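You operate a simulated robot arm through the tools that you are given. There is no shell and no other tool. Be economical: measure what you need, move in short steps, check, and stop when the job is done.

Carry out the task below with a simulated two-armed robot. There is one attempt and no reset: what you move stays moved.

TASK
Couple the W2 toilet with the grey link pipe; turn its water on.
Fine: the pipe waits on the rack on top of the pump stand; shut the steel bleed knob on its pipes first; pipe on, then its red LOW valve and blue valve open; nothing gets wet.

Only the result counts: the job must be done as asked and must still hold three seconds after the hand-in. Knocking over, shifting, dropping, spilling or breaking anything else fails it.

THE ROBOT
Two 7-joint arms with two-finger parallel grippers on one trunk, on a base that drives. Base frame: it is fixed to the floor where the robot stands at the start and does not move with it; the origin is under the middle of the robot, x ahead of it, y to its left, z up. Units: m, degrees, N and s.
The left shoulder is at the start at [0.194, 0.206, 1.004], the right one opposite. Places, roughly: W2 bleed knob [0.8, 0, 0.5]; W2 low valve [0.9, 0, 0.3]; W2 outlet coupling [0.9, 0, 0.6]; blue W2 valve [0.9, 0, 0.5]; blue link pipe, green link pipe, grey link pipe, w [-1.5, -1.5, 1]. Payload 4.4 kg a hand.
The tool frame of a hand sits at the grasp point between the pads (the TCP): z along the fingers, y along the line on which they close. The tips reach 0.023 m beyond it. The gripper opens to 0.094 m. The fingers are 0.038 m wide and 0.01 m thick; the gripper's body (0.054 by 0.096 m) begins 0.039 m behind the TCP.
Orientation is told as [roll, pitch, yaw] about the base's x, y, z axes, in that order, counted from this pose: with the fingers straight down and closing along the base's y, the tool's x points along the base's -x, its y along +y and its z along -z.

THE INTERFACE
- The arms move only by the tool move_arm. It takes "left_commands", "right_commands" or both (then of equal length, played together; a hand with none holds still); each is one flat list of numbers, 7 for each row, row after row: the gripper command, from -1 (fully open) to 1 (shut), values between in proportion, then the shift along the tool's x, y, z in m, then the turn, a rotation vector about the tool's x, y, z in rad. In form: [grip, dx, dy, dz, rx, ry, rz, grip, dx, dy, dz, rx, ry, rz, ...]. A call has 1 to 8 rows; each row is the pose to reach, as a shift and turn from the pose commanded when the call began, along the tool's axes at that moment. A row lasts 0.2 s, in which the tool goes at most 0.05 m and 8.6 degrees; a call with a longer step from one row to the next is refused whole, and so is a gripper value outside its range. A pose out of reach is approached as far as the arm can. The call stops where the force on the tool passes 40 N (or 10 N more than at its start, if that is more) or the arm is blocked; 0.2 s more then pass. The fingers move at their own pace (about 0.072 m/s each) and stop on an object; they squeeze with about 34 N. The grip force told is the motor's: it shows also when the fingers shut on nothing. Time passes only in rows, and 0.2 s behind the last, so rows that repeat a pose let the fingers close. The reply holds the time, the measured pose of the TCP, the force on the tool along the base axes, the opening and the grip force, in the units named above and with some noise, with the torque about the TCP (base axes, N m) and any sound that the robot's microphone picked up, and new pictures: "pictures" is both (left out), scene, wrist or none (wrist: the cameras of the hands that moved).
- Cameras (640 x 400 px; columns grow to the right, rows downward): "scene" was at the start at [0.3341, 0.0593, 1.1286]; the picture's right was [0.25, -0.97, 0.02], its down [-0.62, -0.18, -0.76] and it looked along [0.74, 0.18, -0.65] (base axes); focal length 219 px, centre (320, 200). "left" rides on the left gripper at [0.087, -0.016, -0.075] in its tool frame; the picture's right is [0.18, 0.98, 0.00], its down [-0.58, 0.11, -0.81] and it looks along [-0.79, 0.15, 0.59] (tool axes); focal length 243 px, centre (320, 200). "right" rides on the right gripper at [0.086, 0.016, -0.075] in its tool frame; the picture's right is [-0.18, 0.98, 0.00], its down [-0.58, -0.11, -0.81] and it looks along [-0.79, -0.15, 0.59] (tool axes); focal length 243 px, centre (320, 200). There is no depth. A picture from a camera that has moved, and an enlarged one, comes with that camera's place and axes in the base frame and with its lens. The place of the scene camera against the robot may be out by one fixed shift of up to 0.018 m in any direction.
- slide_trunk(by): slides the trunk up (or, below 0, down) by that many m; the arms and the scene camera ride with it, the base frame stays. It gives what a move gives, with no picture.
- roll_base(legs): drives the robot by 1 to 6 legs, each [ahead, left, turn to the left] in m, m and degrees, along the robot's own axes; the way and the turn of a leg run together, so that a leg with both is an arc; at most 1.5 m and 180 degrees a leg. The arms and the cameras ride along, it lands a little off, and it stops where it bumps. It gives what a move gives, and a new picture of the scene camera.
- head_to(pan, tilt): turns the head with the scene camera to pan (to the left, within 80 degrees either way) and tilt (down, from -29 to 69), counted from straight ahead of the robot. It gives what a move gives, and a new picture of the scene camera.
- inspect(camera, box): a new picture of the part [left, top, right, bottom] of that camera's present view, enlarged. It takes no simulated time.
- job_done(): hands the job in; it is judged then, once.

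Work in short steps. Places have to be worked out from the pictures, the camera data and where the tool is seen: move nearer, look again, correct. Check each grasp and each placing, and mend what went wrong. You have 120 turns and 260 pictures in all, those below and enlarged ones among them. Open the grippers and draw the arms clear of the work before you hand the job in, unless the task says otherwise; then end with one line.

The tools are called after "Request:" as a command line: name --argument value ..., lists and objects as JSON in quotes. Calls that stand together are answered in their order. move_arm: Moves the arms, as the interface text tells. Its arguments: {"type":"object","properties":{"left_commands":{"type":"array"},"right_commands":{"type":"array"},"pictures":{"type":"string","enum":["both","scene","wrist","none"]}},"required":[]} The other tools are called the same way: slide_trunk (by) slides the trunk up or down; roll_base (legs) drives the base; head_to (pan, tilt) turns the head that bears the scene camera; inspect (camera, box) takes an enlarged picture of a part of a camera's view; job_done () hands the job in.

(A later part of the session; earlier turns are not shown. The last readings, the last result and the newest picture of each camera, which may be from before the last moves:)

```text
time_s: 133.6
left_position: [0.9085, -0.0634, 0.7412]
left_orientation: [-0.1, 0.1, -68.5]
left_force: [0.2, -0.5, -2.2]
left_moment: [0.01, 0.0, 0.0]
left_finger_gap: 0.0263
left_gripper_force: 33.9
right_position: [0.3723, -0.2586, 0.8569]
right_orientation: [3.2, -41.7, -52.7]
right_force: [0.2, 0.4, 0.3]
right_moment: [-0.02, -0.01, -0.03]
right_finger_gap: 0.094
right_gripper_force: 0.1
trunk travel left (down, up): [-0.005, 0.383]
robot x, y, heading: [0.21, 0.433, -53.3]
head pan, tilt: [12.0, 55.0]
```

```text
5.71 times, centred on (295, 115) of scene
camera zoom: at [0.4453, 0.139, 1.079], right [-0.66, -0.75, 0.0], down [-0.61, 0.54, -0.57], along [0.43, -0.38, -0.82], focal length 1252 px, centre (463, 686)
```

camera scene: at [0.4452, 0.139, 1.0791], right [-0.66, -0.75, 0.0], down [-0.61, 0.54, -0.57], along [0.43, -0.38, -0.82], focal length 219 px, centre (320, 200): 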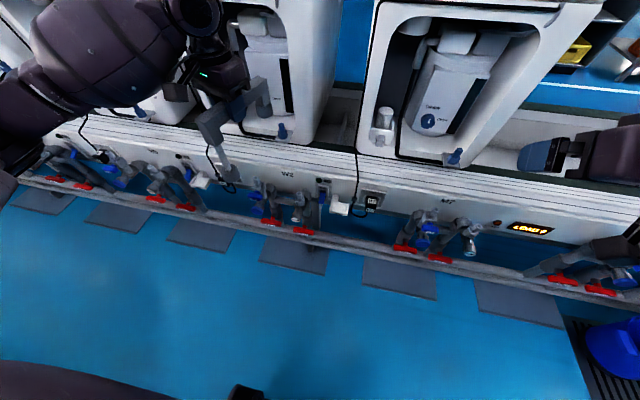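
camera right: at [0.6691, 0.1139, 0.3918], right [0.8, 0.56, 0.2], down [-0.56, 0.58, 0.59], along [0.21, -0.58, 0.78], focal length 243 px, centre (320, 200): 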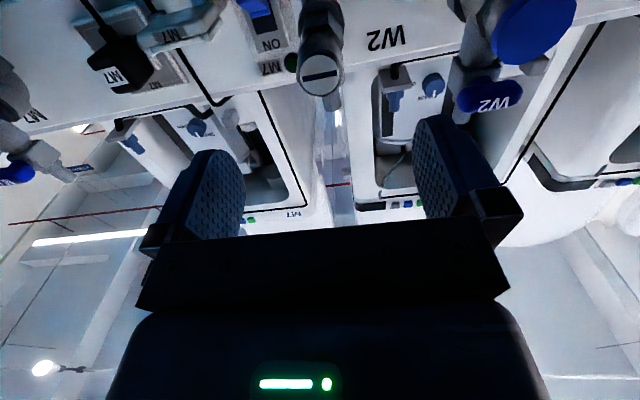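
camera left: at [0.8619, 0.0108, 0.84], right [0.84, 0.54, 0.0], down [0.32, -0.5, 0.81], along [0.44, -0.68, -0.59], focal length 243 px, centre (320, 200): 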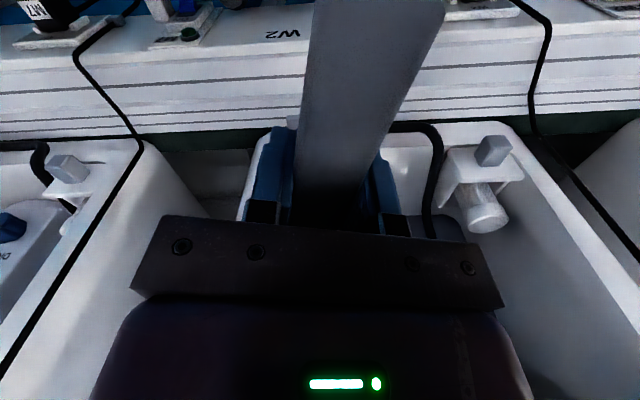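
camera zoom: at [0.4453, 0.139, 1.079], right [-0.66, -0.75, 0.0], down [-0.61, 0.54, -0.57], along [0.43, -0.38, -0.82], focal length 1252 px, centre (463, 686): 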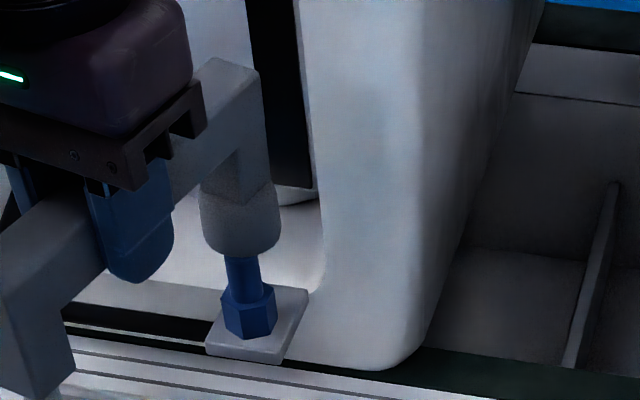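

Both feet sit visually right over their stems. I descend slowly with force monitoring.

Request:
move_arm --left_commands '[1, 0, 0, 0.006, 0, 0, 0, 1, 0, 0, 0.012, 0, 0, 0, 1, 0, 0, 0.018, 0, 0, 0, 1, 0, 0, 0.022, 0, 0, 0, 1, 0, 0, 0.022, 0, 0, 0]' --pictures "none"

Request:
inspect --camera "scene" --box '[250, 90, 330, 200]'

```text
time_s: 134.8
left_position: [0.9082, -0.0631, 0.7194]
left_orientation: [0.0, -0.2, -68.5]
left_force: [4.8, 4.4, 8.9]
left_moment: [-0.7, -0.87, 0.64]
left_finger_gap: 0.0262
left_gripper_force: 33.9
right_position: [0.3734, -0.2573, 0.8572]
right_orientation: [3.2, -41.7, -52.7]
right_force: [-0.4, 0.1, -1.1]
right_moment: [-0.01, -0.01, -0.02]
right_finger_gap: 0.0939
right_gripper_force: 0.0
trunk travel left (down, up): [-0.005, 0.383]
robot x, y, heading: [0.2099, 0.4308, -53.4]
head pan, tilt: [12.0, 55.0]
```

```text
3.64 times, centred on (290, 145) of scene
camera zoom: at [0.4448, 0.14, 1.0797], right [-0.66, -0.75, 0.0], down [-0.61, 0.54, -0.57], along [0.43, -0.38, -0.82], focal length 797 px, centre (429, 400)
```

zoom: 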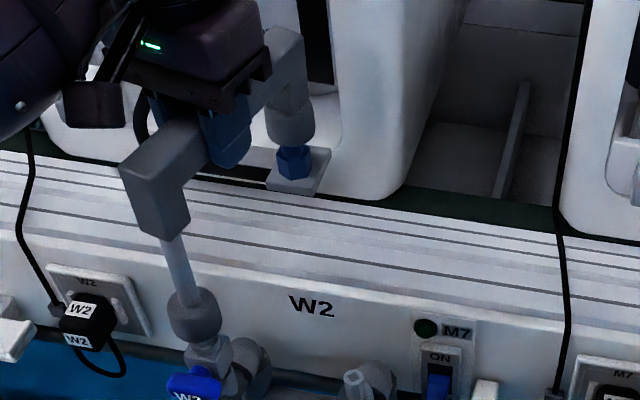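

Cuffs are entering (11 N, slight push to the left). I ease 2 mm left and press further down.

Request:
move_arm --left_commands '[1, 0, 0.002, 0.0, 0, 0, 0, 1, 0, 0.002, 0.005, 0, 0, 0, 1, 0, 0.002, 0.01, 0, 0, 0, 1, 0, 0.002, 0.014, 0, 0, 0, 1, 0, 0.002, 0.014, 0, 0, 0]' --pictures "none"

Request:
inspect --camera "scene" --box '[250, 90, 330, 200]'

```text
time_s: 136.0
left_position: [0.9091, -0.0638, 0.7096]
left_orientation: [0.2, -0.4, -68.6]
left_force: [2.7, -0.1, 29.2]
left_moment: [0.39, 0.13, 0.21]
left_finger_gap: 0.0259
left_gripper_force: 34.0
right_position: [0.3704, -0.2557, 0.8593]
right_orientation: [3.3, -41.9, -52.6]
right_force: [0.8, 0.3, -0.3]
right_moment: [-0.02, 0.02, 0.0]
right_finger_gap: 0.094
right_gripper_force: 0.1
trunk travel left (down, up): [-0.005, 0.383]
robot x, y, heading: [0.2091, 0.4313, -53.7]
head pan, tilt: [12.0, 55.0]
```

```text
3.64 times, centred on (290, 145) of scene
camera zoom: at [0.4433, 0.1406, 1.0805], right [-0.66, -0.75, 0.0], down [-0.61, 0.54, -0.58], along [0.43, -0.38, -0.82], focal length 797 px, centre (429, 400)
```

zoom: 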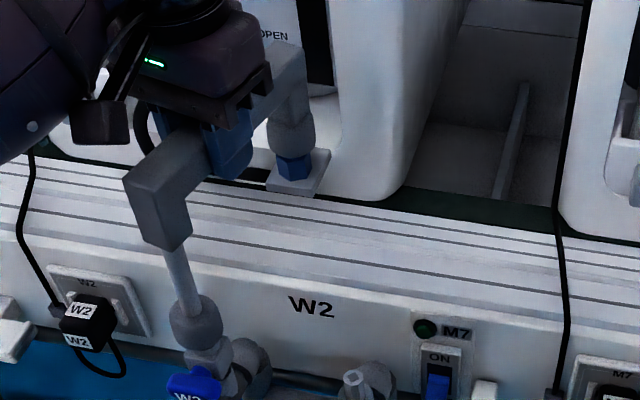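

Both cuffs are down on the hexes with 29 N resisting; one more small push to verify it is seated.

Request:
move_arm --left_commands '[1, 0, 0, 0.003, 0, 0, 0, 1, 0, 0, 0.006, 0, 0, 0, 1, 0, 0, 0.006, 0, 0, 0]' --pictures "none"

```text
time_s: 136.4
left_position: [0.909, -0.0628, 0.7092]
left_orientation: [0.1, -0.7, -68.6]
left_force: [-1.9, 4.1, 22.3]
left_moment: [0.69, 0.46, -0.07]
left_finger_gap: 0.0259
left_gripper_force: 33.7
right_position: [0.3714, -0.2557, 0.8567]
right_orientation: [3.3, -41.8, -52.7]
right_force: [-0.6, -0.2, 0.6]
right_moment: [0.01, 0.01, -0.04]
right_finger_gap: 0.0938
right_gripper_force: 0.0
trunk travel left (down, up): [-0.005, 0.383]
robot x, y, heading: [0.2101, 0.4315, -53.4]
head pan, tilt: [12.0, 55.0]
stopped in row 2 (left hand): the force on the tool passed its limit at 42 N (the readings are from after the stop); the commanded pose is now the measured one
```

It is bottomed out. I open the fingers and lift straight off, then check the pipe stays.

Request:
move_arm --left_commands '[-0.1, 0, 0, 0, 0, 0, 0, -0.1, 0, 0, 0, 0, 0, 0, -0.1, 0, 0, -0.02, 0, 0, 0, -0.1, 0, 0, -0.06, 0, 0, 0, -0.1, 0, 0, -0.1, 0, 0, 0, -0.1, 0.04, 0, -0.1, 0, 0, 0, -0.1, 0.08, 0, -0.1, 0, 0, 0, -0.1, 0.12, 0, -0.1, 0, 0, 0]' --pictures "scene"

Request:
inspect --camera "scene" --box '[220, 80, 350, 220]'

Request:
inspect --camera "left" --box '[0, 0, 640, 400]'

```text
time_s: 138.2
left_position: [0.867, 0.0466, 0.8038]
left_orientation: [0.0, -0.3, -68.5]
left_force: [-0.3, -1.1, 0.1]
left_moment: [0.03, 0.01, 0.01]
left_finger_gap: 0.0517
left_gripper_force: 0.0
right_position: [0.3728, -0.2572, 0.8561]
right_orientation: [3.2, -41.8, -52.7]
right_force: [0.4, -0.4, -0.4]
right_moment: [-0.01, -0.03, -0.02]
right_finger_gap: 0.094
right_gripper_force: 0.1
trunk travel left (down, up): [-0.005, 0.383]
robot x, y, heading: [0.2111, 0.4294, -53.7]
head pan, tilt: [12.0, 55.0]
camera scene: at [0.445, 0.1392, 1.0792], right [-0.66, -0.75, 0.0], down [-0.61, 0.54, -0.57], along [0.43, -0.38, -0.82], focal length 219 px, centre (320, 200)
```

scene: 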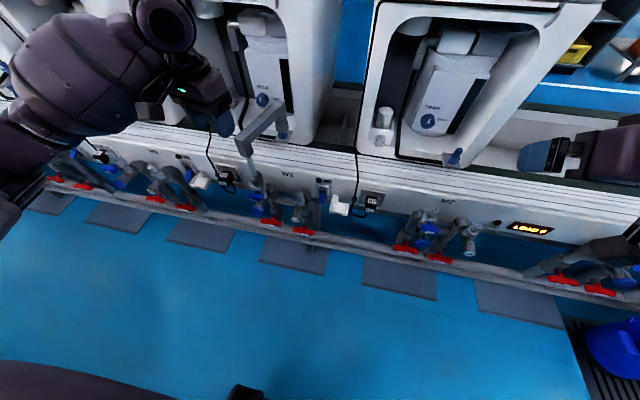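

```text
2.86 times, centred on (285, 150) of scene
camera zoom: at [0.445, 0.1392, 1.0792], right [-0.66, -0.75, 0.0], down [-0.61, 0.54, -0.57], along [0.43, -0.38, -0.82], focal length 626 px, centre (420, 343)
```

zoom: 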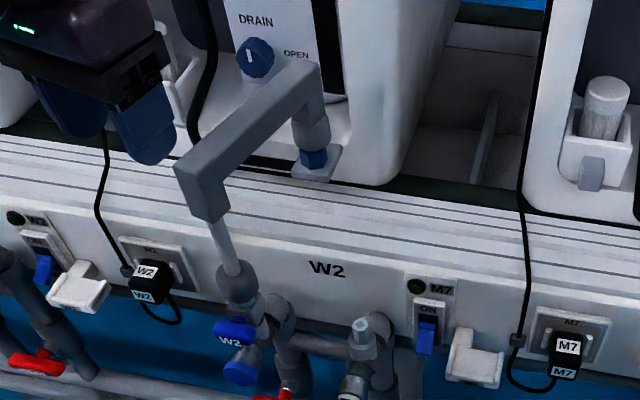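

```text
1.00 times, centred on (320, 200) of left (not enlarged: the box is as wide or as high as the picture)
camera zoom: at [0.8191, 0.1226, 0.8776], right [0.85, 0.53, 0.0], down [0.31, -0.5, 0.81], along [0.43, -0.69, -0.59], focal length 243 px, centre (320, 200)
```

zoom: 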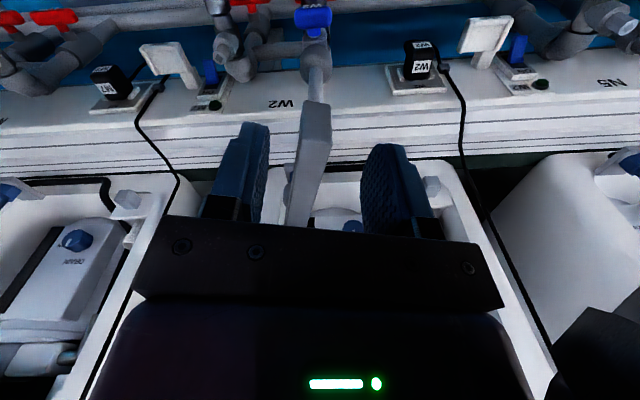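

The pipe sits on both nipples. Valves: LOW handle ≈(0.890,0.000,0.325), blue handle ≈(0.845,0.04,0.57). I back the base 0.12 and turn the left hand's yaw back while descending.

Request:
roll_base --legs '[[-0.13, 0, 0]]'

Request:
move_arm --left_commands '[-1, 0.0, 0, 0, 0, 0, -0.13, -1, 0.0, 0, 0.04, 0, 0, -0.26, -1, 0, 0, 0.08, 0, 0, -0.26, -1, 0, 0, 0.12, 0, 0, -0.26, -1, 0, 0, 0.12, 0, 0, -0.26]' --pictures "none"

Request:
move_arm --left_commands '[-1, 0, 0, 0.03, 0, -0.14, 0, -1, 0, 0, 0.06, 0, -0.28, 0, -1, 0, 0, 0.09, 0, -0.42, 0, -1, 0, 0, 0.12, 0, -0.56, 0, -1, 0, 0, 0.15, 0, -0.7, 0, -1, 0, 0, 0.18, 0, -0.84, 0, -1, 0, 0, 0.21, 0, -0.98, 0, -1, 0, 0, 0.24, 0, -1.12, 0]' --pictures "scene"

```text
time_s: 139.5
left_position: [0.7879, 0.1488, 0.8033]
left_orientation: [0.0, -0.4, -68.9]
left_force: [0.7, 0.1, -0.5]
left_moment: [-0.01, 0.01, 0.01]
left_finger_gap: 0.0517
left_gripper_force: 0.0
right_position: [0.2923, -0.153, 0.8557]
right_orientation: [3.2, -41.8, -52.9]
right_force: [0.5, -0.6, 0.3]
right_moment: [0.01, 0.0, 0.0]
right_finger_gap: 0.0939
right_gripper_force: 0.1
trunk travel left (down, up): [-0.005, 0.383]
robot x, y, heading: [0.1314, 0.5313, -53.6]
head pan, tilt: [12.0, 55.0]
camera scene: at [0.3666, 0.243, 1.0793], right [-0.67, -0.75, 0.0], down [-0.61, 0.55, -0.57], along [0.43, -0.38, -0.82], focal length 219 px, centre (320, 200)
```

scene: 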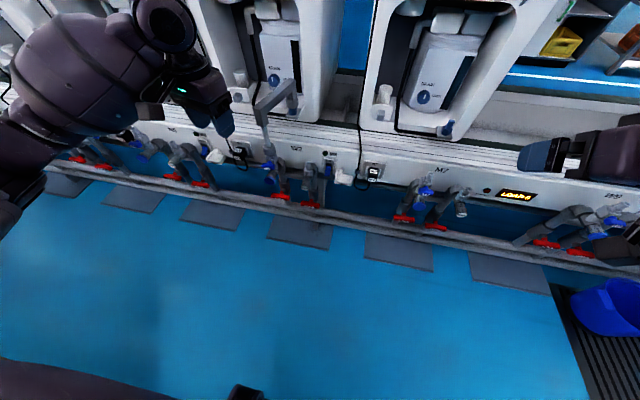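

```text
time_s: 140.7
left_position: [0.7895, 0.1485, 0.6837]
left_orientation: [-0.1, -0.4, -54.0]
left_force: [0.5, 0.2, 0.6]
left_moment: [-0.02, -0.01, -0.02]
left_finger_gap: 0.0939
left_gripper_force: 0.0
right_position: [0.2918, -0.1536, 0.8558]
right_orientation: [3.2, -41.8, -52.9]
right_force: [-0.8, -0.8, 0.6]
right_moment: [-0.01, 0.02, -0.03]
right_finger_gap: 0.0941
right_gripper_force: 0.0
trunk travel left (down, up): [-0.005, 0.383]
robot x, y, heading: [0.1326, 0.5378, -53.5]
head pan, tilt: [12.0, 55.0]
```

```text
time_s: 142.5
left_position: [0.7894, 0.1476, 0.4437]
left_orientation: [0.0, -64.7, -54.0]
left_force: [0.5, -0.2, 0.9]
left_moment: [0.01, -0.04, -0.04]
left_finger_gap: 0.0942
left_gripper_force: 0.1
right_position: [0.2923, -0.1528, 0.8552]
right_orientation: [3.3, -41.6, -52.9]
right_force: [0.2, 0.0, -0.9]
right_moment: [0.01, 0.0, 0.0]
right_finger_gap: 0.094
right_gripper_force: 0.2
trunk travel left (down, up): [-0.005, 0.383]
robot x, y, heading: [0.1313, 0.5329, -53.8]
head pan, tilt: [12.0, 55.0]
camera scene: at [0.3669, 0.2425, 1.079], right [-0.67, -0.75, 0.0], down [-0.61, 0.55, -0.57], along [0.43, -0.38, -0.82], focal length 219 px, centre (320, 200)
```

scene: 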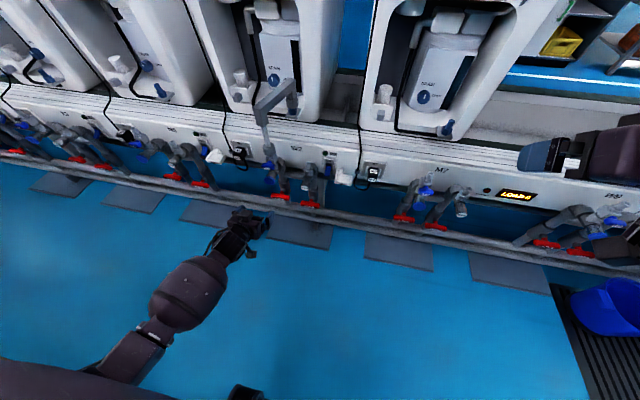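

Left arm tilts well. I finish the tilt and descend to the LOW valve's height.

Request:
move_arm --left_commands '[-1, 0.025, 0, 0.012, 0, -0.11, 0, -1, 0.05, 0, 0.024, 0, -0.22, 0, -1, 0.075, 0, 0.036, 0, -0.33, 0, -1, 0.105, 0, 0.05, 0, -0.44, 0, -1, 0.105, 0, 0.05, 0, -0.44, 0]' --pictures "wrist"

Request:
inspect --camera "scene" --box '[220, 120, 350, 250]'

```text
time_s: 143.9
left_position: [0.8112, 0.2518, 0.2977]
left_orientation: [44.1, -82.1, -96.8]
left_force: [-0.5, 0.8, -0.4]
left_moment: [-0.01, 0.0, 0.06]
left_finger_gap: 0.0942
left_gripper_force: 0.0
right_position: [0.2937, -0.1516, 0.8616]
right_orientation: [2.8, -42.0, -52.8]
right_force: [-0.5, 0.3, 0.9]
right_moment: [-0.01, 0.03, -0.03]
right_finger_gap: 0.094
right_gripper_force: 0.1
trunk travel left (down, up): [-0.005, 0.383]
robot x, y, heading: [0.1328, 0.5354, -53.9]
head pan, tilt: [12.0, 55.0]
stopped in row 5 (left hand): the arm was blocked; the commanded pose is now the measured one
camera left: at [0.7539, 0.3126, 0.2189], right [0.78, 0.62, -0.09], down [-0.41, 0.62, 0.67], along [0.46, -0.49, 0.74], focal length 243 px, centre (320, 200)
```

left: 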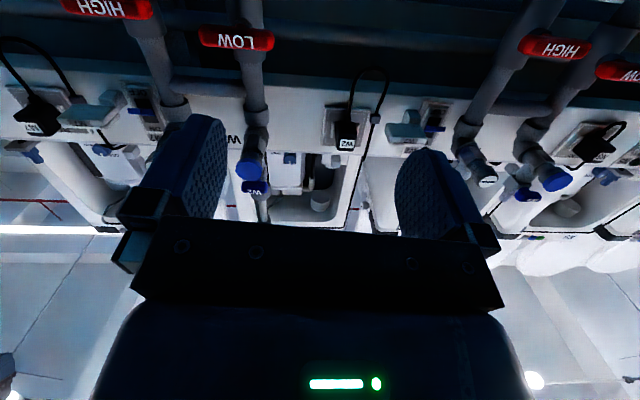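

```text
3.08 times, centred on (285, 185) of scene
camera zoom: at [0.3693, 0.2469, 1.0812], right [-0.67, -0.74, 0.01], down [-0.61, 0.54, -0.57], along [0.42, -0.39, -0.82], focal length 674 px, centre (428, 246)
```

zoom: 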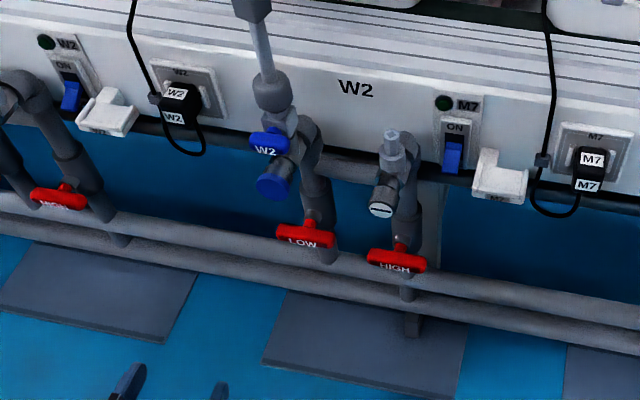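

Too low and close: the forearm presses on my own base. A horizontal approach at z=0.32 is impractical, so I'll push the LOW T-handle with closed fingertips from a 50° tilt. First I free the arm: up, tilt down, close fingers.

Request:
move_arm --left_commands '[1, -0.03, -0.01, 0.02, 0, 0.1, -0.02, 1, -0.06, -0.02, 0.04, 0, 0.22, -0.05, 1, -0.09, -0.035, 0.06, 0, 0.34, -0.08, 1, -0.12, -0.045, 0.08, 0, 0.46, -0.1, 1, -0.14, -0.055, 0.1, 0, 0.58, -0.1, 1, -0.14, -0.055, 0.1, 0, 0.58, -0.1]'

Request:
inspect --camera "scene" --box '[220, 120, 350, 250]'

```text
time_s: 145.3
left_position: [0.8192, 0.1157, 0.4198]
left_orientation: [-0.2, -50.9, -50.5]
left_force: [-0.3, -0.9, 0.2]
left_moment: [0.0, 0.02, 0.0]
left_finger_gap: 0.0
left_gripper_force: 34.3
right_position: [0.2924, -0.1535, 0.8548]
right_orientation: [3.3, -41.7, -53.0]
right_force: [0.2, -0.1, 0.0]
right_moment: [0.0, -0.04, 0.02]
right_finger_gap: 0.0942
right_gripper_force: 0.0
trunk travel left (down, up): [-0.005, 0.383]
robot x, y, heading: [0.1284, 0.5331, -53.7]
head pan, tilt: [12.0, 55.0]
camera scene: at [0.3668, 0.2426, 1.079], right [-0.67, -0.75, 0.0], down [-0.61, 0.55, -0.57], along [0.43, -0.38, -0.82], focal length 219 px, centre (320, 200)
camera left: at [0.7348, 0.1923, 0.4001], right [0.69, 0.71, -0.15], down [-0.08, 0.27, 0.96], along [0.72, -0.65, 0.24], focal length 243 px, centre (320, 200)
```

scene: 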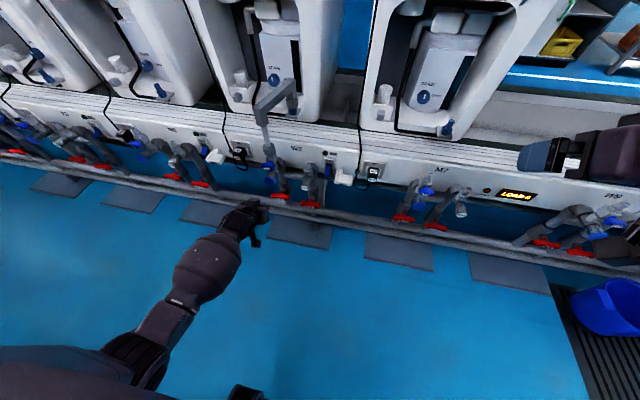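
left: 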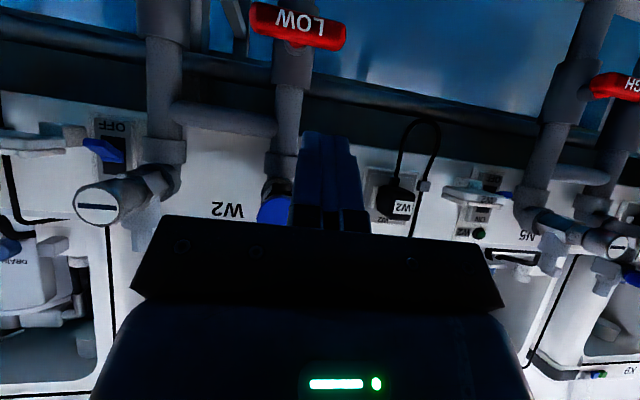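

```text
3.08 times, centred on (285, 185) of scene
camera zoom: at [0.3668, 0.2426, 1.079], right [-0.67, -0.75, 0.0], down [-0.61, 0.55, -0.57], along [0.43, -0.38, -0.82], focal length 674 px, centre (428, 246)
```

zoom: 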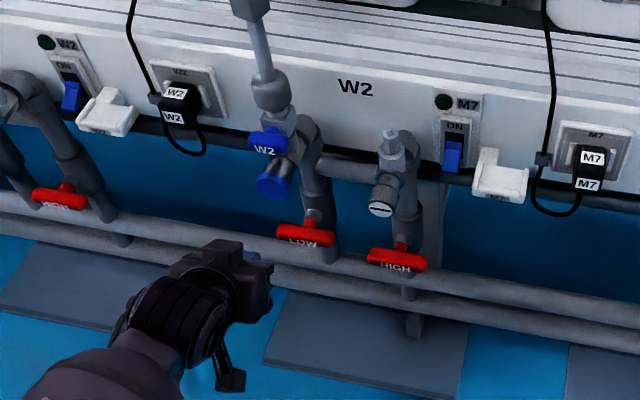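

The handle centre refines to (a≈0.525, l≈0.715, z≈0.31), half-length 0.043. I bring the closed fingertips just above its left end.

Request:
move_arm --left_commands '[1, -0.012, 0.004, 0.04, 0, 0, 0, 1, -0.024, 0.008, 0.08, 0, 0, 0, 1, -0.0375, 0.012, 0.115, 0, 0, 0, 1, -0.0375, 0.012, 0.1306, 0, 0, 0, 1, -0.0375, 0.012, 0.1306, 0, 0, 0]' --pictures "wrist"

Request:
inspect --camera "scene" --box '[230, 140, 340, 240]'

```text
time_s: 146.5
left_position: [0.9075, 0.0251, 0.3668]
left_orientation: [-0.2, -51.0, -50.6]
left_force: [0.7, 0.2, 0.1]
left_moment: [0.02, -0.01, 0.01]
left_finger_gap: 0.0
left_gripper_force: 33.7
right_position: [0.2924, -0.1539, 0.8548]
right_orientation: [3.3, -41.7, -53.0]
right_force: [0.1, 0.4, 0.0]
right_moment: [-0.02, 0.01, -0.02]
right_finger_gap: 0.094
right_gripper_force: 0.0
trunk travel left (down, up): [-0.005, 0.383]
robot x, y, heading: [0.13, 0.5327, -54.0]
head pan, tilt: [12.0, 55.0]
camera left: at [0.8229, 0.1031, 0.347], right [0.69, 0.71, -0.15], down [-0.08, 0.27, 0.96], along [0.72, -0.65, 0.24], focal length 243 px, centre (320, 200)
```

left: 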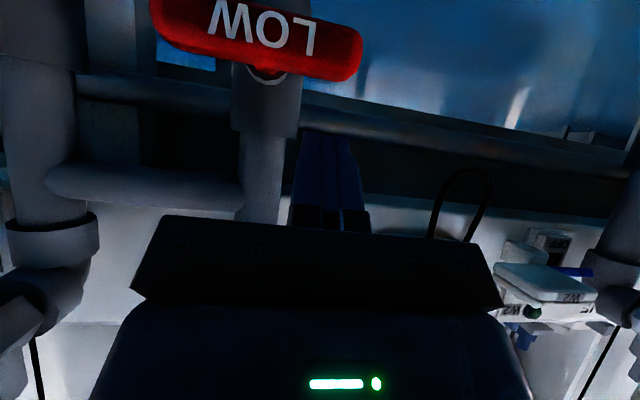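

```text
4.00 times, centred on (285, 190) of scene
camera zoom: at [0.3667, 0.2425, 1.0791], right [-0.67, -0.75, 0.0], down [-0.61, 0.55, -0.57], along [0.43, -0.38, -0.82], focal length 877 px, centre (460, 240)
```

zoom: 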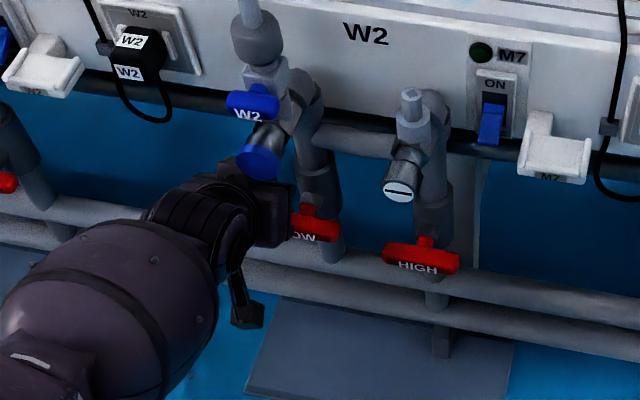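

Fingertips are right above the handle's left end. I push down (counter-clockwise) about 30° as a test, watching the force.

Request:
move_arm --left_commands '[1, 0.0147, 0, 0.012, 0, 0, 0, 1, 0.0233, 0.003, 0.019, 0, 0, 0, 1, 0.032, 0.005, 0.026, 0, 0, 0, 1, 0.032, 0.005, 0.026, 0, 0, 0]' --pictures "wrist"

Request:
inspect --camera "scene" --box '[230, 140, 340, 240]'

```text
time_s: 147.5
left_position: [0.9096, 0.0291, 0.3375]
left_orientation: [-0.2, -51.0, -50.5]
left_force: [-1.0, -0.3, -0.4]
left_moment: [0.02, -0.02, -0.02]
left_finger_gap: 0.0001
left_gripper_force: 34.0
left hand out of reach, approached as far as the arm can: row 3, 4
right_position: [0.2925, -0.1541, 0.8559]
right_orientation: [3.2, -41.8, -53.1]
right_force: [0.1, -0.2, 0.5]
right_moment: [0.04, -0.02, 0.01]
right_finger_gap: 0.0939
right_gripper_force: 0.1
trunk travel left (down, up): [-0.005, 0.383]
robot x, y, heading: [0.1369, 0.5366, -53.9]
head pan, tilt: [12.0, 55.0]
camera left: at [0.8248, 0.1051, 0.3175], right [0.69, 0.71, -0.15], down [-0.08, 0.27, 0.96], along [0.72, -0.65, 0.24], focal length 243 px, centre (320, 200)
```

left: 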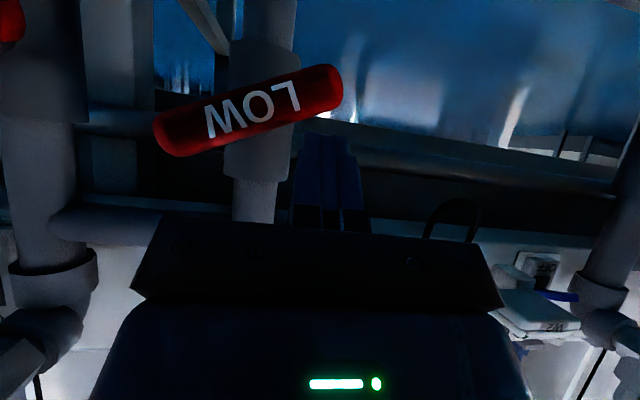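

```text
4.00 times, centred on (285, 190) of scene
camera zoom: at [0.3668, 0.2426, 1.0791], right [-0.67, -0.75, 0.0], down [-0.61, 0.55, -0.57], along [0.43, -0.38, -0.82], focal length 877 px, centre (460, 240)
```

zoom: 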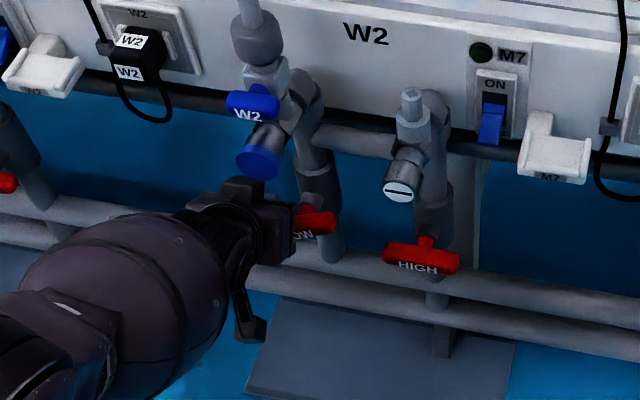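

The handle turned ~25° easily counter-clockwise. The arm is at its reach limit, so I pull the hand back 0.07, move the base 0.07 ahead.

Request:
move_arm --left_commands '[1, 0.015, 0, -0.025, 0, 0, 0, 1, 0.03, 0, -0.045, 0, 0, 0, 1, 0.038, 0, -0.056, 0, 0, 0, 1, 0.038, 0, -0.056, 0, 0, 0]' --pictures "none"

Request:
roll_base --legs '[[0.07, 0, 0]]'

Request:
inspect --camera "left" --box '[0, 0, 640, 400]'

```text
time_s: 148.5
left_position: [0.8655, 0.0809, 0.3443]
left_orientation: [-0.3, -51.0, -50.4]
left_force: [-0.5, 0.0, 0.5]
left_moment: [-0.03, 0.01, -0.02]
left_finger_gap: 0.0001
left_gripper_force: 33.9
right_position: [0.2927, -0.1532, 0.8565]
right_orientation: [3.3, -41.9, -53.0]
right_force: [-0.2, -0.9, 0.4]
right_moment: [0.03, 0.0, 0.02]
right_finger_gap: 0.0941
right_gripper_force: 0.0
trunk travel left (down, up): [-0.005, 0.383]
robot x, y, heading: [0.1335, 0.5356, -54.0]
head pan, tilt: [12.0, 55.0]
```

```text
time_s: 149.5
left_position: [0.9091, 0.0237, 0.3433]
left_orientation: [-0.3, -51.0, -50.4]
left_force: [-0.3, -0.4, -1.5]
left_moment: [-0.03, -0.01, 0.03]
left_finger_gap: 0.0001
left_gripper_force: 34.0
right_position: [0.3361, -0.2116, 0.8556]
right_orientation: [3.2, -41.7, -53.0]
right_force: [0.0, -0.4, 0.0]
right_moment: [0.0, 0.0, 0.01]
right_finger_gap: 0.094
right_gripper_force: 0.0
trunk travel left (down, up): [-0.005, 0.383]
robot x, y, heading: [0.1759, 0.4736, -53.8]
head pan, tilt: [12.0, 55.0]
camera scene: at [0.4094, 0.1855, 1.0789], right [-0.67, -0.75, 0.0], down [-0.61, 0.55, -0.57], along [0.43, -0.38, -0.82], focal length 219 px, centre (320, 200)
```

scene: 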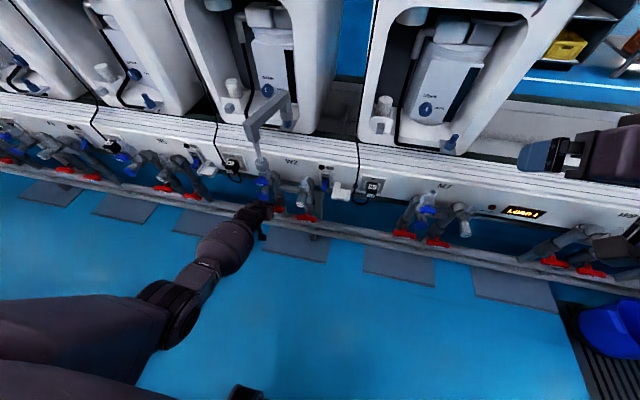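

```text
1.00 times, centred on (320, 200) of left (not enlarged: the box is as wide or as high as the picture)
camera zoom: at [0.8244, 0.1011, 0.3232], right [0.69, 0.71, -0.15], down [-0.08, 0.27, 0.96], along [0.72, -0.65, 0.24], focal length 243 px, centre (320, 200)
```

zoom: 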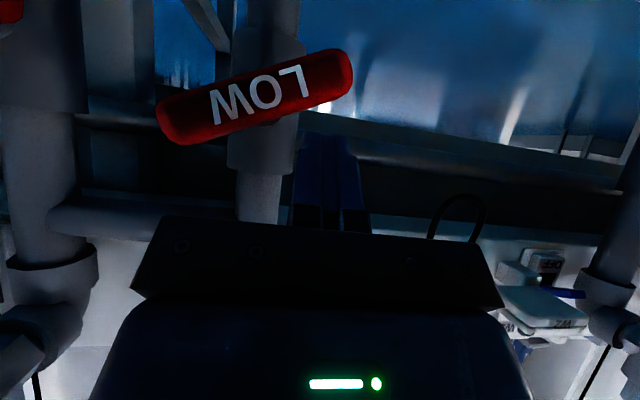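

Back in position with reach. I follow the arc: down, then sweeping right to bring the handle vertical.

Request:
move_arm --left_commands '[1, 0.0132, 0.003, 0.0107, 0, 0, 0, 1, 0.026, 0.003, 0.0211, 0, 0, 0, 1, 0.0357, -0.004, 0.029, 0, 0, 0, 1, 0.0411, -0.012, 0.0334, 0, 0, 0, 1, 0.0442, -0.019, 0.036, 0, 0, 0, 1, 0.0442, -0.019, 0.036, 0, 0, 0]' --pictures "wrist"

Request:
inspect --camera "scene" --box '[230, 140, 340, 240]'

```text
time_s: 150.8
left_position: [0.9017, 0.0207, 0.2872]
left_orientation: [0.3, -51.0, -50.2]
left_force: [4.5, 1.4, -0.7]
left_moment: [-0.02, 0.11, 0.0]
left_finger_gap: 0.0
left_gripper_force: 34.7
right_position: [0.3392, -0.2095, 0.8566]
right_orientation: [3.2, -41.7, -52.6]
right_force: [0.5, -0.5, 0.3]
right_moment: [-0.01, -0.02, 0.02]
right_finger_gap: 0.0938
right_gripper_force: 0.1
trunk travel left (down, up): [-0.005, 0.383]
robot x, y, heading: [0.1748, 0.4756, -53.4]
head pan, tilt: [12.0, 55.0]
stopped in row 6 (left hand): the force on the tool passed its limit at 50 N (the readings are from after the stop); the commanded pose is now the measured one
camera left: at [0.8167, 0.0965, 0.2666], right [0.68, 0.72, -0.14], down [-0.09, 0.27, 0.96], along [0.73, -0.64, 0.24], focal length 243 px, centre (320, 200)
```

left: 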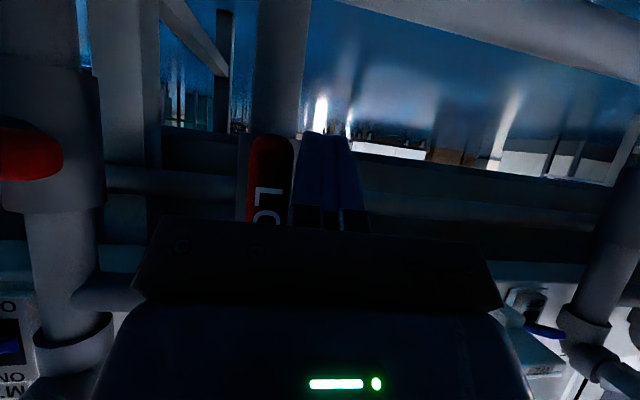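

```text
4.00 times, centred on (285, 190) of scene
camera zoom: at [0.4111, 0.1866, 1.0786], right [-0.66, -0.75, 0.0], down [-0.61, 0.54, -0.57], along [0.43, -0.38, -0.82], focal length 877 px, centre (460, 240)
```

zoom: 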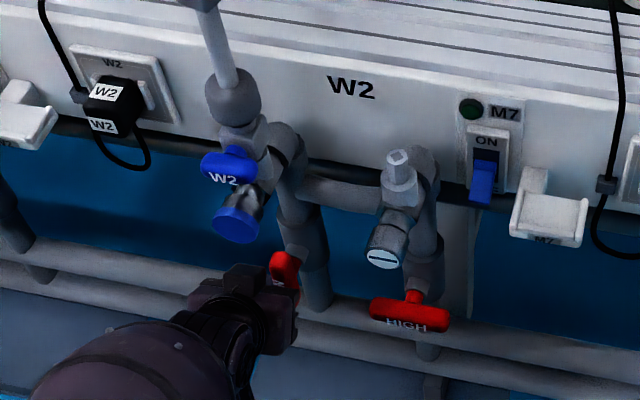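

The LOW handle is now vertical (open, at its stop). I withdraw the left hand (left, back, then up) for the blue valve.

Request:
move_arm --left_commands '[1, 0, 0.015, 0, 0, 0, 0, 1, 0.015, 0.02, -0.03, 0, 0, 0, 1, 0.02, 0.02, -0.075, 0, 0, 0, 1, -0.01, 0.02, -0.11, 0, 0, 0, 1, -0.05, 0.02, -0.13, 0, 0, 0, 1, -0.09, 0.01, -0.15, 0, 0, 0, 1, -0.13, 0, -0.165, 0, 0, 0, 1, -0.13, 0, -0.165, 0, 0, 0]'

Request:
inspect --camera "scene" --box '[230, 130, 330, 230]'

```text
time_s: 152.6
left_position: [0.8754, 0.0622, 0.4886]
left_orientation: [0.4, -50.4, -50.0]
left_force: [11.4, 22.6, -17.8]
left_moment: [0.7, -0.18, 0.21]
left_finger_gap: 0.0
left_gripper_force: 34.3
right_position: [0.3408, -0.2086, 0.8542]
right_orientation: [3.1, -41.6, -52.6]
right_force: [0.1, 0.3, -0.4]
right_moment: [0.02, 0.01, 0.01]
right_finger_gap: 0.0941
right_gripper_force: 0.1
trunk travel left (down, up): [-0.005, 0.383]
robot x, y, heading: [0.1762, 0.4762, -53.4]
head pan, tilt: [12.0, 55.0]
camera scene: at [0.4131, 0.1875, 1.0781], right [-0.66, -0.75, 0.0], down [-0.62, 0.54, -0.57], along [0.43, -0.38, -0.82], focal length 219 px, centre (320, 200)
camera left: at [0.7885, 0.1382, 0.4683], right [0.67, 0.73, -0.14], down [-0.08, 0.26, 0.96], along [0.73, -0.64, 0.23], focal length 243 px, centre (320, 200)
```

scene: 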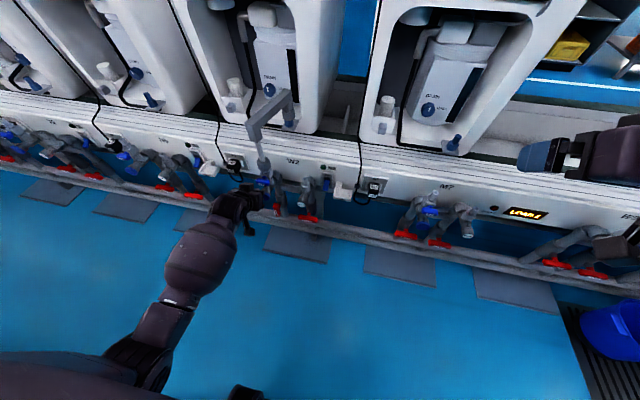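
left: 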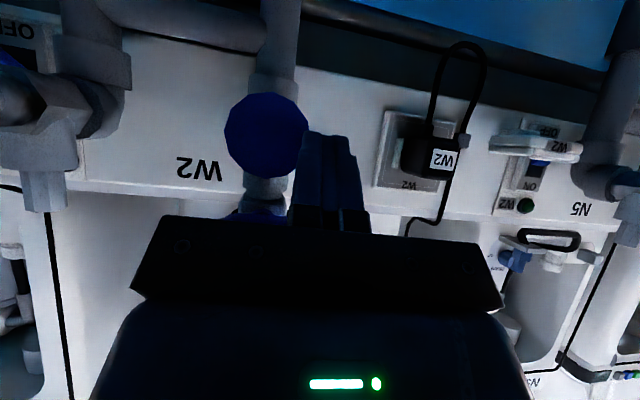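

```text
4.00 times, centred on (280, 180) of scene
camera zoom: at [0.4131, 0.1875, 1.0781], right [-0.66, -0.75, 0.0], down [-0.62, 0.54, -0.57], along [0.43, -0.38, -0.82], focal length 877 px, centre (480, 280)
```

zoom: 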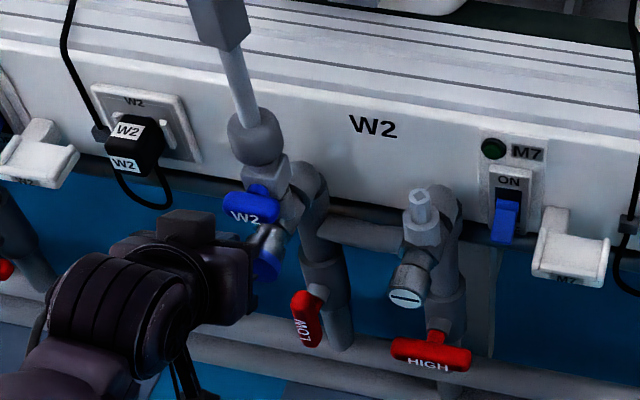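

Contact force: the fingers touch the blue cap from below. I back straight away from the bench immediately.

Request:
move_arm --left_commands '[1, 0.015, 0.003, -0.005, 0, 0, 0, 1, 0.035, 0.005, -0.03, 0, 0, 0, 1, 0.055, 0.005, -0.06, 0, 0, 0, 1, 0.065, 0.005, -0.09, 0, 0, 0, 1, 0.065, 0.005, -0.1, 0, 0, 0]' --pictures "wrist"

Request:
inspect --camera "scene" --box '[230, 100, 330, 220]'

```text
time_s: 153.8
left_position: [0.7977, 0.1501, 0.5055]
left_orientation: [0.1, -51.1, -50.1]
left_force: [-0.4, 0.8, 0.0]
left_moment: [0.02, 0.0, -0.02]
left_finger_gap: 0.0
left_gripper_force: 33.7
right_position: [0.3378, -0.2087, 0.8554]
right_orientation: [3.2, -41.7, -52.7]
right_force: [0.4, -0.7, 0.6]
right_moment: [-0.01, 0.04, -0.02]
right_finger_gap: 0.0941
right_gripper_force: 0.1
trunk travel left (down, up): [-0.005, 0.383]
robot x, y, heading: [0.1741, 0.4821, -53.5]
head pan, tilt: [12.0, 55.0]
camera left: at [0.7127, 0.2257, 0.4852], right [0.68, 0.72, -0.14], down [-0.09, 0.27, 0.96], along [0.73, -0.64, 0.25], focal length 243 px, centre (320, 200)
```

left: 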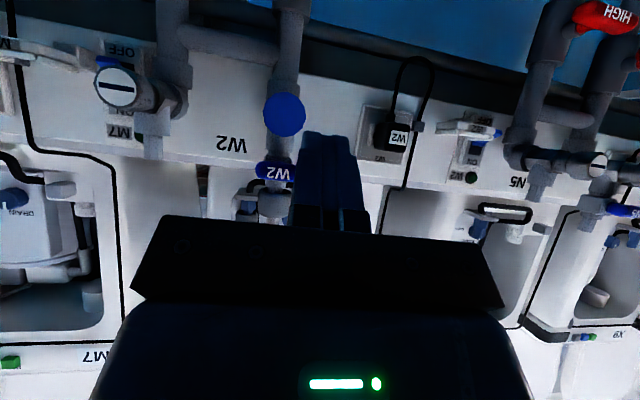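

```text
3.33 times, centred on (280, 160) of scene
camera zoom: at [0.4106, 0.187, 1.0792], right [-0.66, -0.75, 0.0], down [-0.61, 0.54, -0.57], along [0.43, -0.38, -0.82], focal length 731 px, centre (453, 333)
```

zoom: 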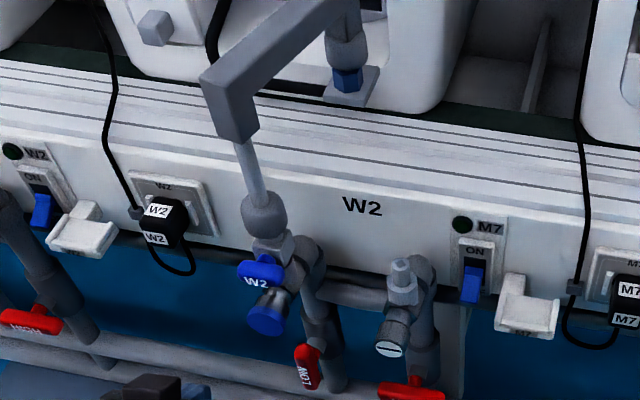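

Clear again; cap and handle look unchanged. Blue handle centre ≈(a 0.50, l 0.714, z 0.533), half-length ≈0.023, cap top at z≈0.495. I raise and flatten the hand to ~75° for pushing its left end down.

Request:
move_arm --left_commands '[1, -0.02, 0.001, -0.015, 0, -0.12, 0, 1, -0.045, 0.003, -0.036, 0, -0.26, 0, 1, -0.068, 0.004, -0.056, 0, -0.4, 0, 1, -0.068, 0.004, -0.056, 0, -0.42, 0, 1, -0.068, 0.004, -0.056, 0, -0.42, 0]' --pictures "wrist"

Request:
inspect --camera "scene" --box '[230, 130, 330, 230]'

```text
time_s: 155.0
left_position: [0.8054, 0.1546, 0.5965]
left_orientation: [1.0, -75.5, -50.7]
left_force: [-0.6, 1.0, 0.0]
left_moment: [0.0, 0.0, 0.01]
left_finger_gap: 0.0003
left_gripper_force: 34.1
right_position: [0.3414, -0.2093, 0.8574]
right_orientation: [3.1, -41.7, -52.6]
right_force: [0.6, -0.5, 0.1]
right_moment: [0.04, -0.01, 0.01]
right_finger_gap: 0.0942
right_gripper_force: 0.2
trunk travel left (down, up): [-0.005, 0.383]
robot x, y, heading: [0.1733, 0.4765, -53.6]
head pan, tilt: [12.0, 55.0]
camera left: at [0.7329, 0.2149, 0.531], right [0.72, 0.67, -0.17], down [-0.33, 0.55, 0.76], along [0.61, -0.49, 0.62], focal length 243 px, centre (320, 200)
```

left: 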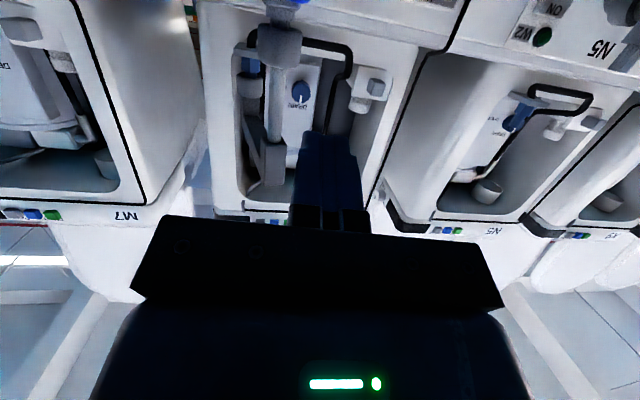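

```text
4.00 times, centred on (280, 180) of scene
camera zoom: at [0.4136, 0.187, 1.0791], right [-0.66, -0.75, 0.0], down [-0.62, 0.54, -0.57], along [0.43, -0.38, -0.82], focal length 877 px, centre (480, 280)
```

zoom: 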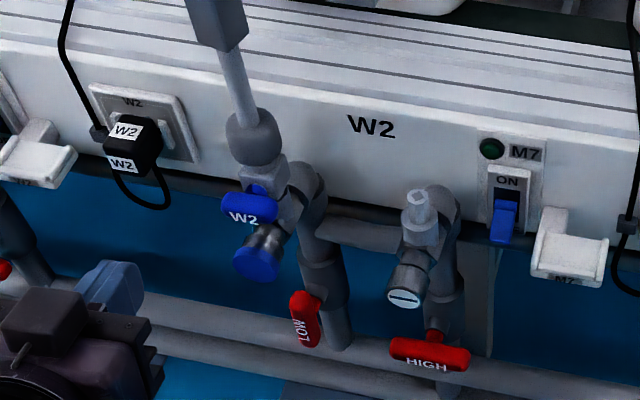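

I approach to just above the blue handle's left end.

Request:
move_arm --left_commands '[1, -0.012, -0.004, 0.04, 0, 0, 0, 1, -0.016, -0.008, 0.08, 0, 0, 0, 1, -0.0145, -0.0124, 0.11, 0, 0, 0, 1, -0.0145, -0.0124, 0.1215, 0, 0, 0, 1, -0.0145, -0.0124, 0.1215, 0, 0, 0]' --pictures "wrist"

Request:
inspect --camera "scene" --box '[240, 140, 310, 210]'

```text
time_s: 156.2
left_position: [0.8714, 0.0603, 0.5748]
left_orientation: [1.6, -75.0, -51.5]
left_force: [0.6, -0.1, 0.3]
left_moment: [0.02, -0.01, 0.0]
left_finger_gap: 0.0
left_gripper_force: 33.9
right_position: [0.3405, -0.2058, 0.8589]
right_orientation: [2.9, -41.9, -52.4]
right_force: [0.3, 0.2, -0.3]
right_moment: [0.01, -0.02, -0.02]
right_finger_gap: 0.0941
right_gripper_force: 0.0
trunk travel left (down, up): [-0.005, 0.383]
robot x, y, heading: [0.1715, 0.4812, -53.3]
head pan, tilt: [12.0, 55.0]
camera left: at [0.7995, 0.1223, 0.5104], right [0.72, 0.67, -0.17], down [-0.32, 0.55, 0.77], along [0.61, -0.5, 0.61], focal length 243 px, centre (320, 200)
```

left: 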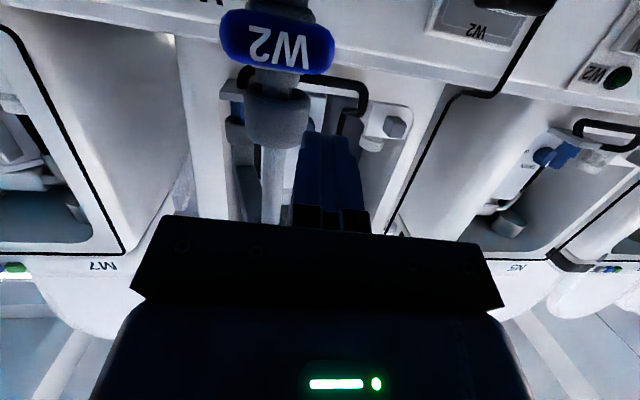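

```text
5.71 times, centred on (275, 175) of scene
camera zoom: at [0.4125, 0.1921, 1.0801], right [-0.66, -0.75, 0.01], down [-0.61, 0.54, -0.58], along [0.43, -0.38, -0.82], focal length 1252 px, centre (577, 343)
```

zoom: 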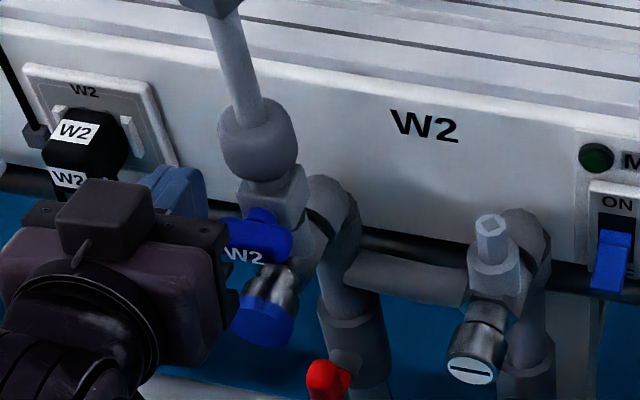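

The wrist camera puts the handle axis at (l 0.711, z 0.526) with the tip right over its left end. I push down along the arc.

Request:
move_arm --left_commands '[1, 0.01, -0.001, 0.0025, 0, 0, 0, 1, 0.02, -0.001, 0.005, 0, 0, 0, 1, 0.029, -0.001, 0.0072, 0, 0, 0, 1, 0.0367, -0.003, 0.009, 0, 0, 0, 1, 0.0367, -0.003, 0.009, 0, 0, 0]' --pictures "wrist"

Request:
inspect --camera "scene" --box '[240, 140, 310, 210]'

```text
time_s: 157.4
left_position: [0.8782, 0.0614, 0.5349]
left_orientation: [3.7, -75.0, -53.5]
left_force: [0.4, -0.1, 0.0]
left_moment: [0.01, 0.03, 0.0]
left_finger_gap: 0.0002
left_gripper_force: 34.0
right_position: [0.3435, -0.2038, 0.8601]
right_orientation: [2.3, -41.8, -52.0]
right_force: [-0.1, 0.8, 0.7]
right_moment: [-0.03, 0.0, 0.0]
right_finger_gap: 0.0941
right_gripper_force: 0.0
trunk travel left (down, up): [-0.005, 0.383]
robot x, y, heading: [0.173, 0.473, -53.1]
head pan, tilt: [12.0, 55.0]
camera left: at [0.8055, 0.1252, 0.4708], right [0.73, 0.67, -0.16], down [-0.33, 0.54, 0.77], along [0.6, -0.51, 0.62], focal length 243 px, centre (320, 200)
```

left: 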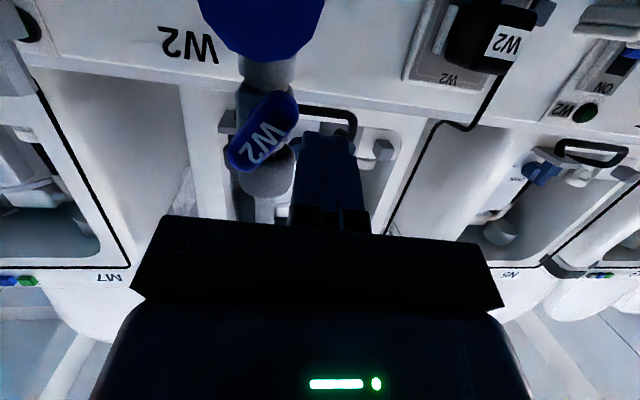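

```text
5.71 times, centred on (275, 175) of scene
camera zoom: at [0.4191, 0.1949, 1.0791], right [-0.66, -0.75, 0.01], down [-0.62, 0.54, -0.57], along [0.42, -0.39, -0.82], focal length 1252 px, centre (577, 343)
```

zoom: 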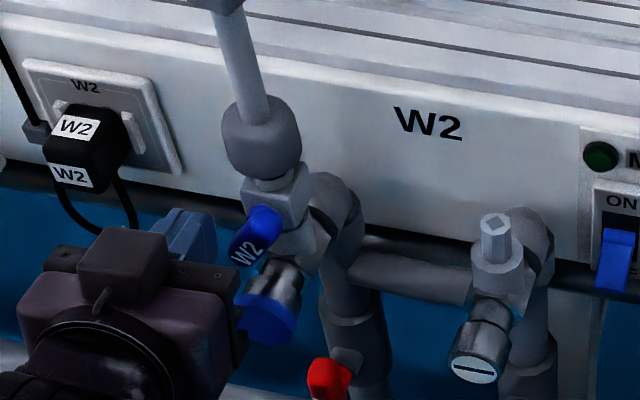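

The handle has turned ~50° with negligible force. I go 6 mm lower and sweep right to bring it vertical.

Request:
move_arm --left_commands '[1, 0.006, 0, 0.0014, 0, 0, 0, 1, 0.006, -0.006, 0.0014, 0, 0, 0, 1, 0.006, -0.012, 0.0014, 0, 0, 0, 1, 0.006, -0.018, 0.0014, 0, 0, 0, 1, 0.006, -0.018, 0.0014, 0, 0, 0]' --pictures "wrist"

Request:
inspect --camera "scene" --box '[240, 140, 310, 210]'

```text
time_s: 158.8
left_position: [0.8797, 0.0619, 0.5341]
left_orientation: [18.4, -74.2, -68.3]
left_force: [-0.3, 0.5, -0.9]
left_moment: [0.0, -0.05, 0.0]
left_finger_gap: 0.0
left_gripper_force: 34.2
right_position: [0.339, -0.2079, 0.8576]
right_orientation: [2.8, -41.8, -52.5]
right_force: [0.3, 0.0, -0.1]
right_moment: [0.01, 0.03, 0.0]
right_finger_gap: 0.094
right_gripper_force: 0.0
trunk travel left (down, up): [-0.005, 0.383]
robot x, y, heading: [0.173, 0.4765, -53.6]
head pan, tilt: [12.0, 55.0]
stopped in row 5 (left hand): the arm was blocked; the commanded pose is now the measured one
camera left: at [0.8119, 0.1282, 0.4683], right [0.74, 0.67, -0.09], down [-0.37, 0.51, 0.78], along [0.57, -0.54, 0.62], focal length 243 px, centre (320, 200)
```

left: 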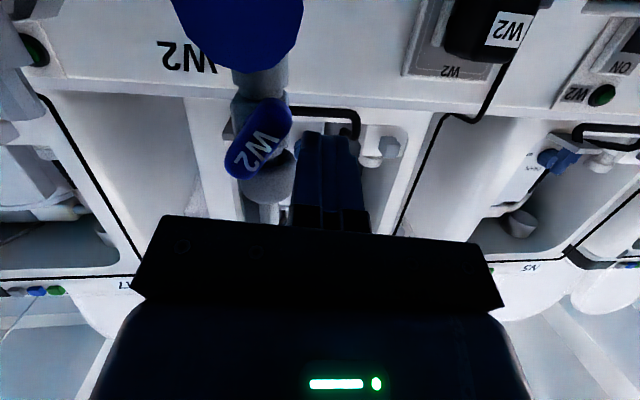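

```text
5.71 times, centred on (275, 175) of scene
camera zoom: at [0.4132, 0.1897, 1.0799], right [-0.66, -0.75, 0.0], down [-0.61, 0.54, -0.57], along [0.43, -0.38, -0.82], focal length 1252 px, centre (577, 343)
```

zoom: 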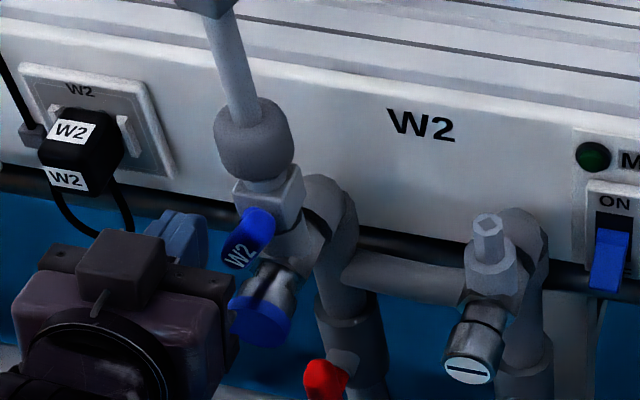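

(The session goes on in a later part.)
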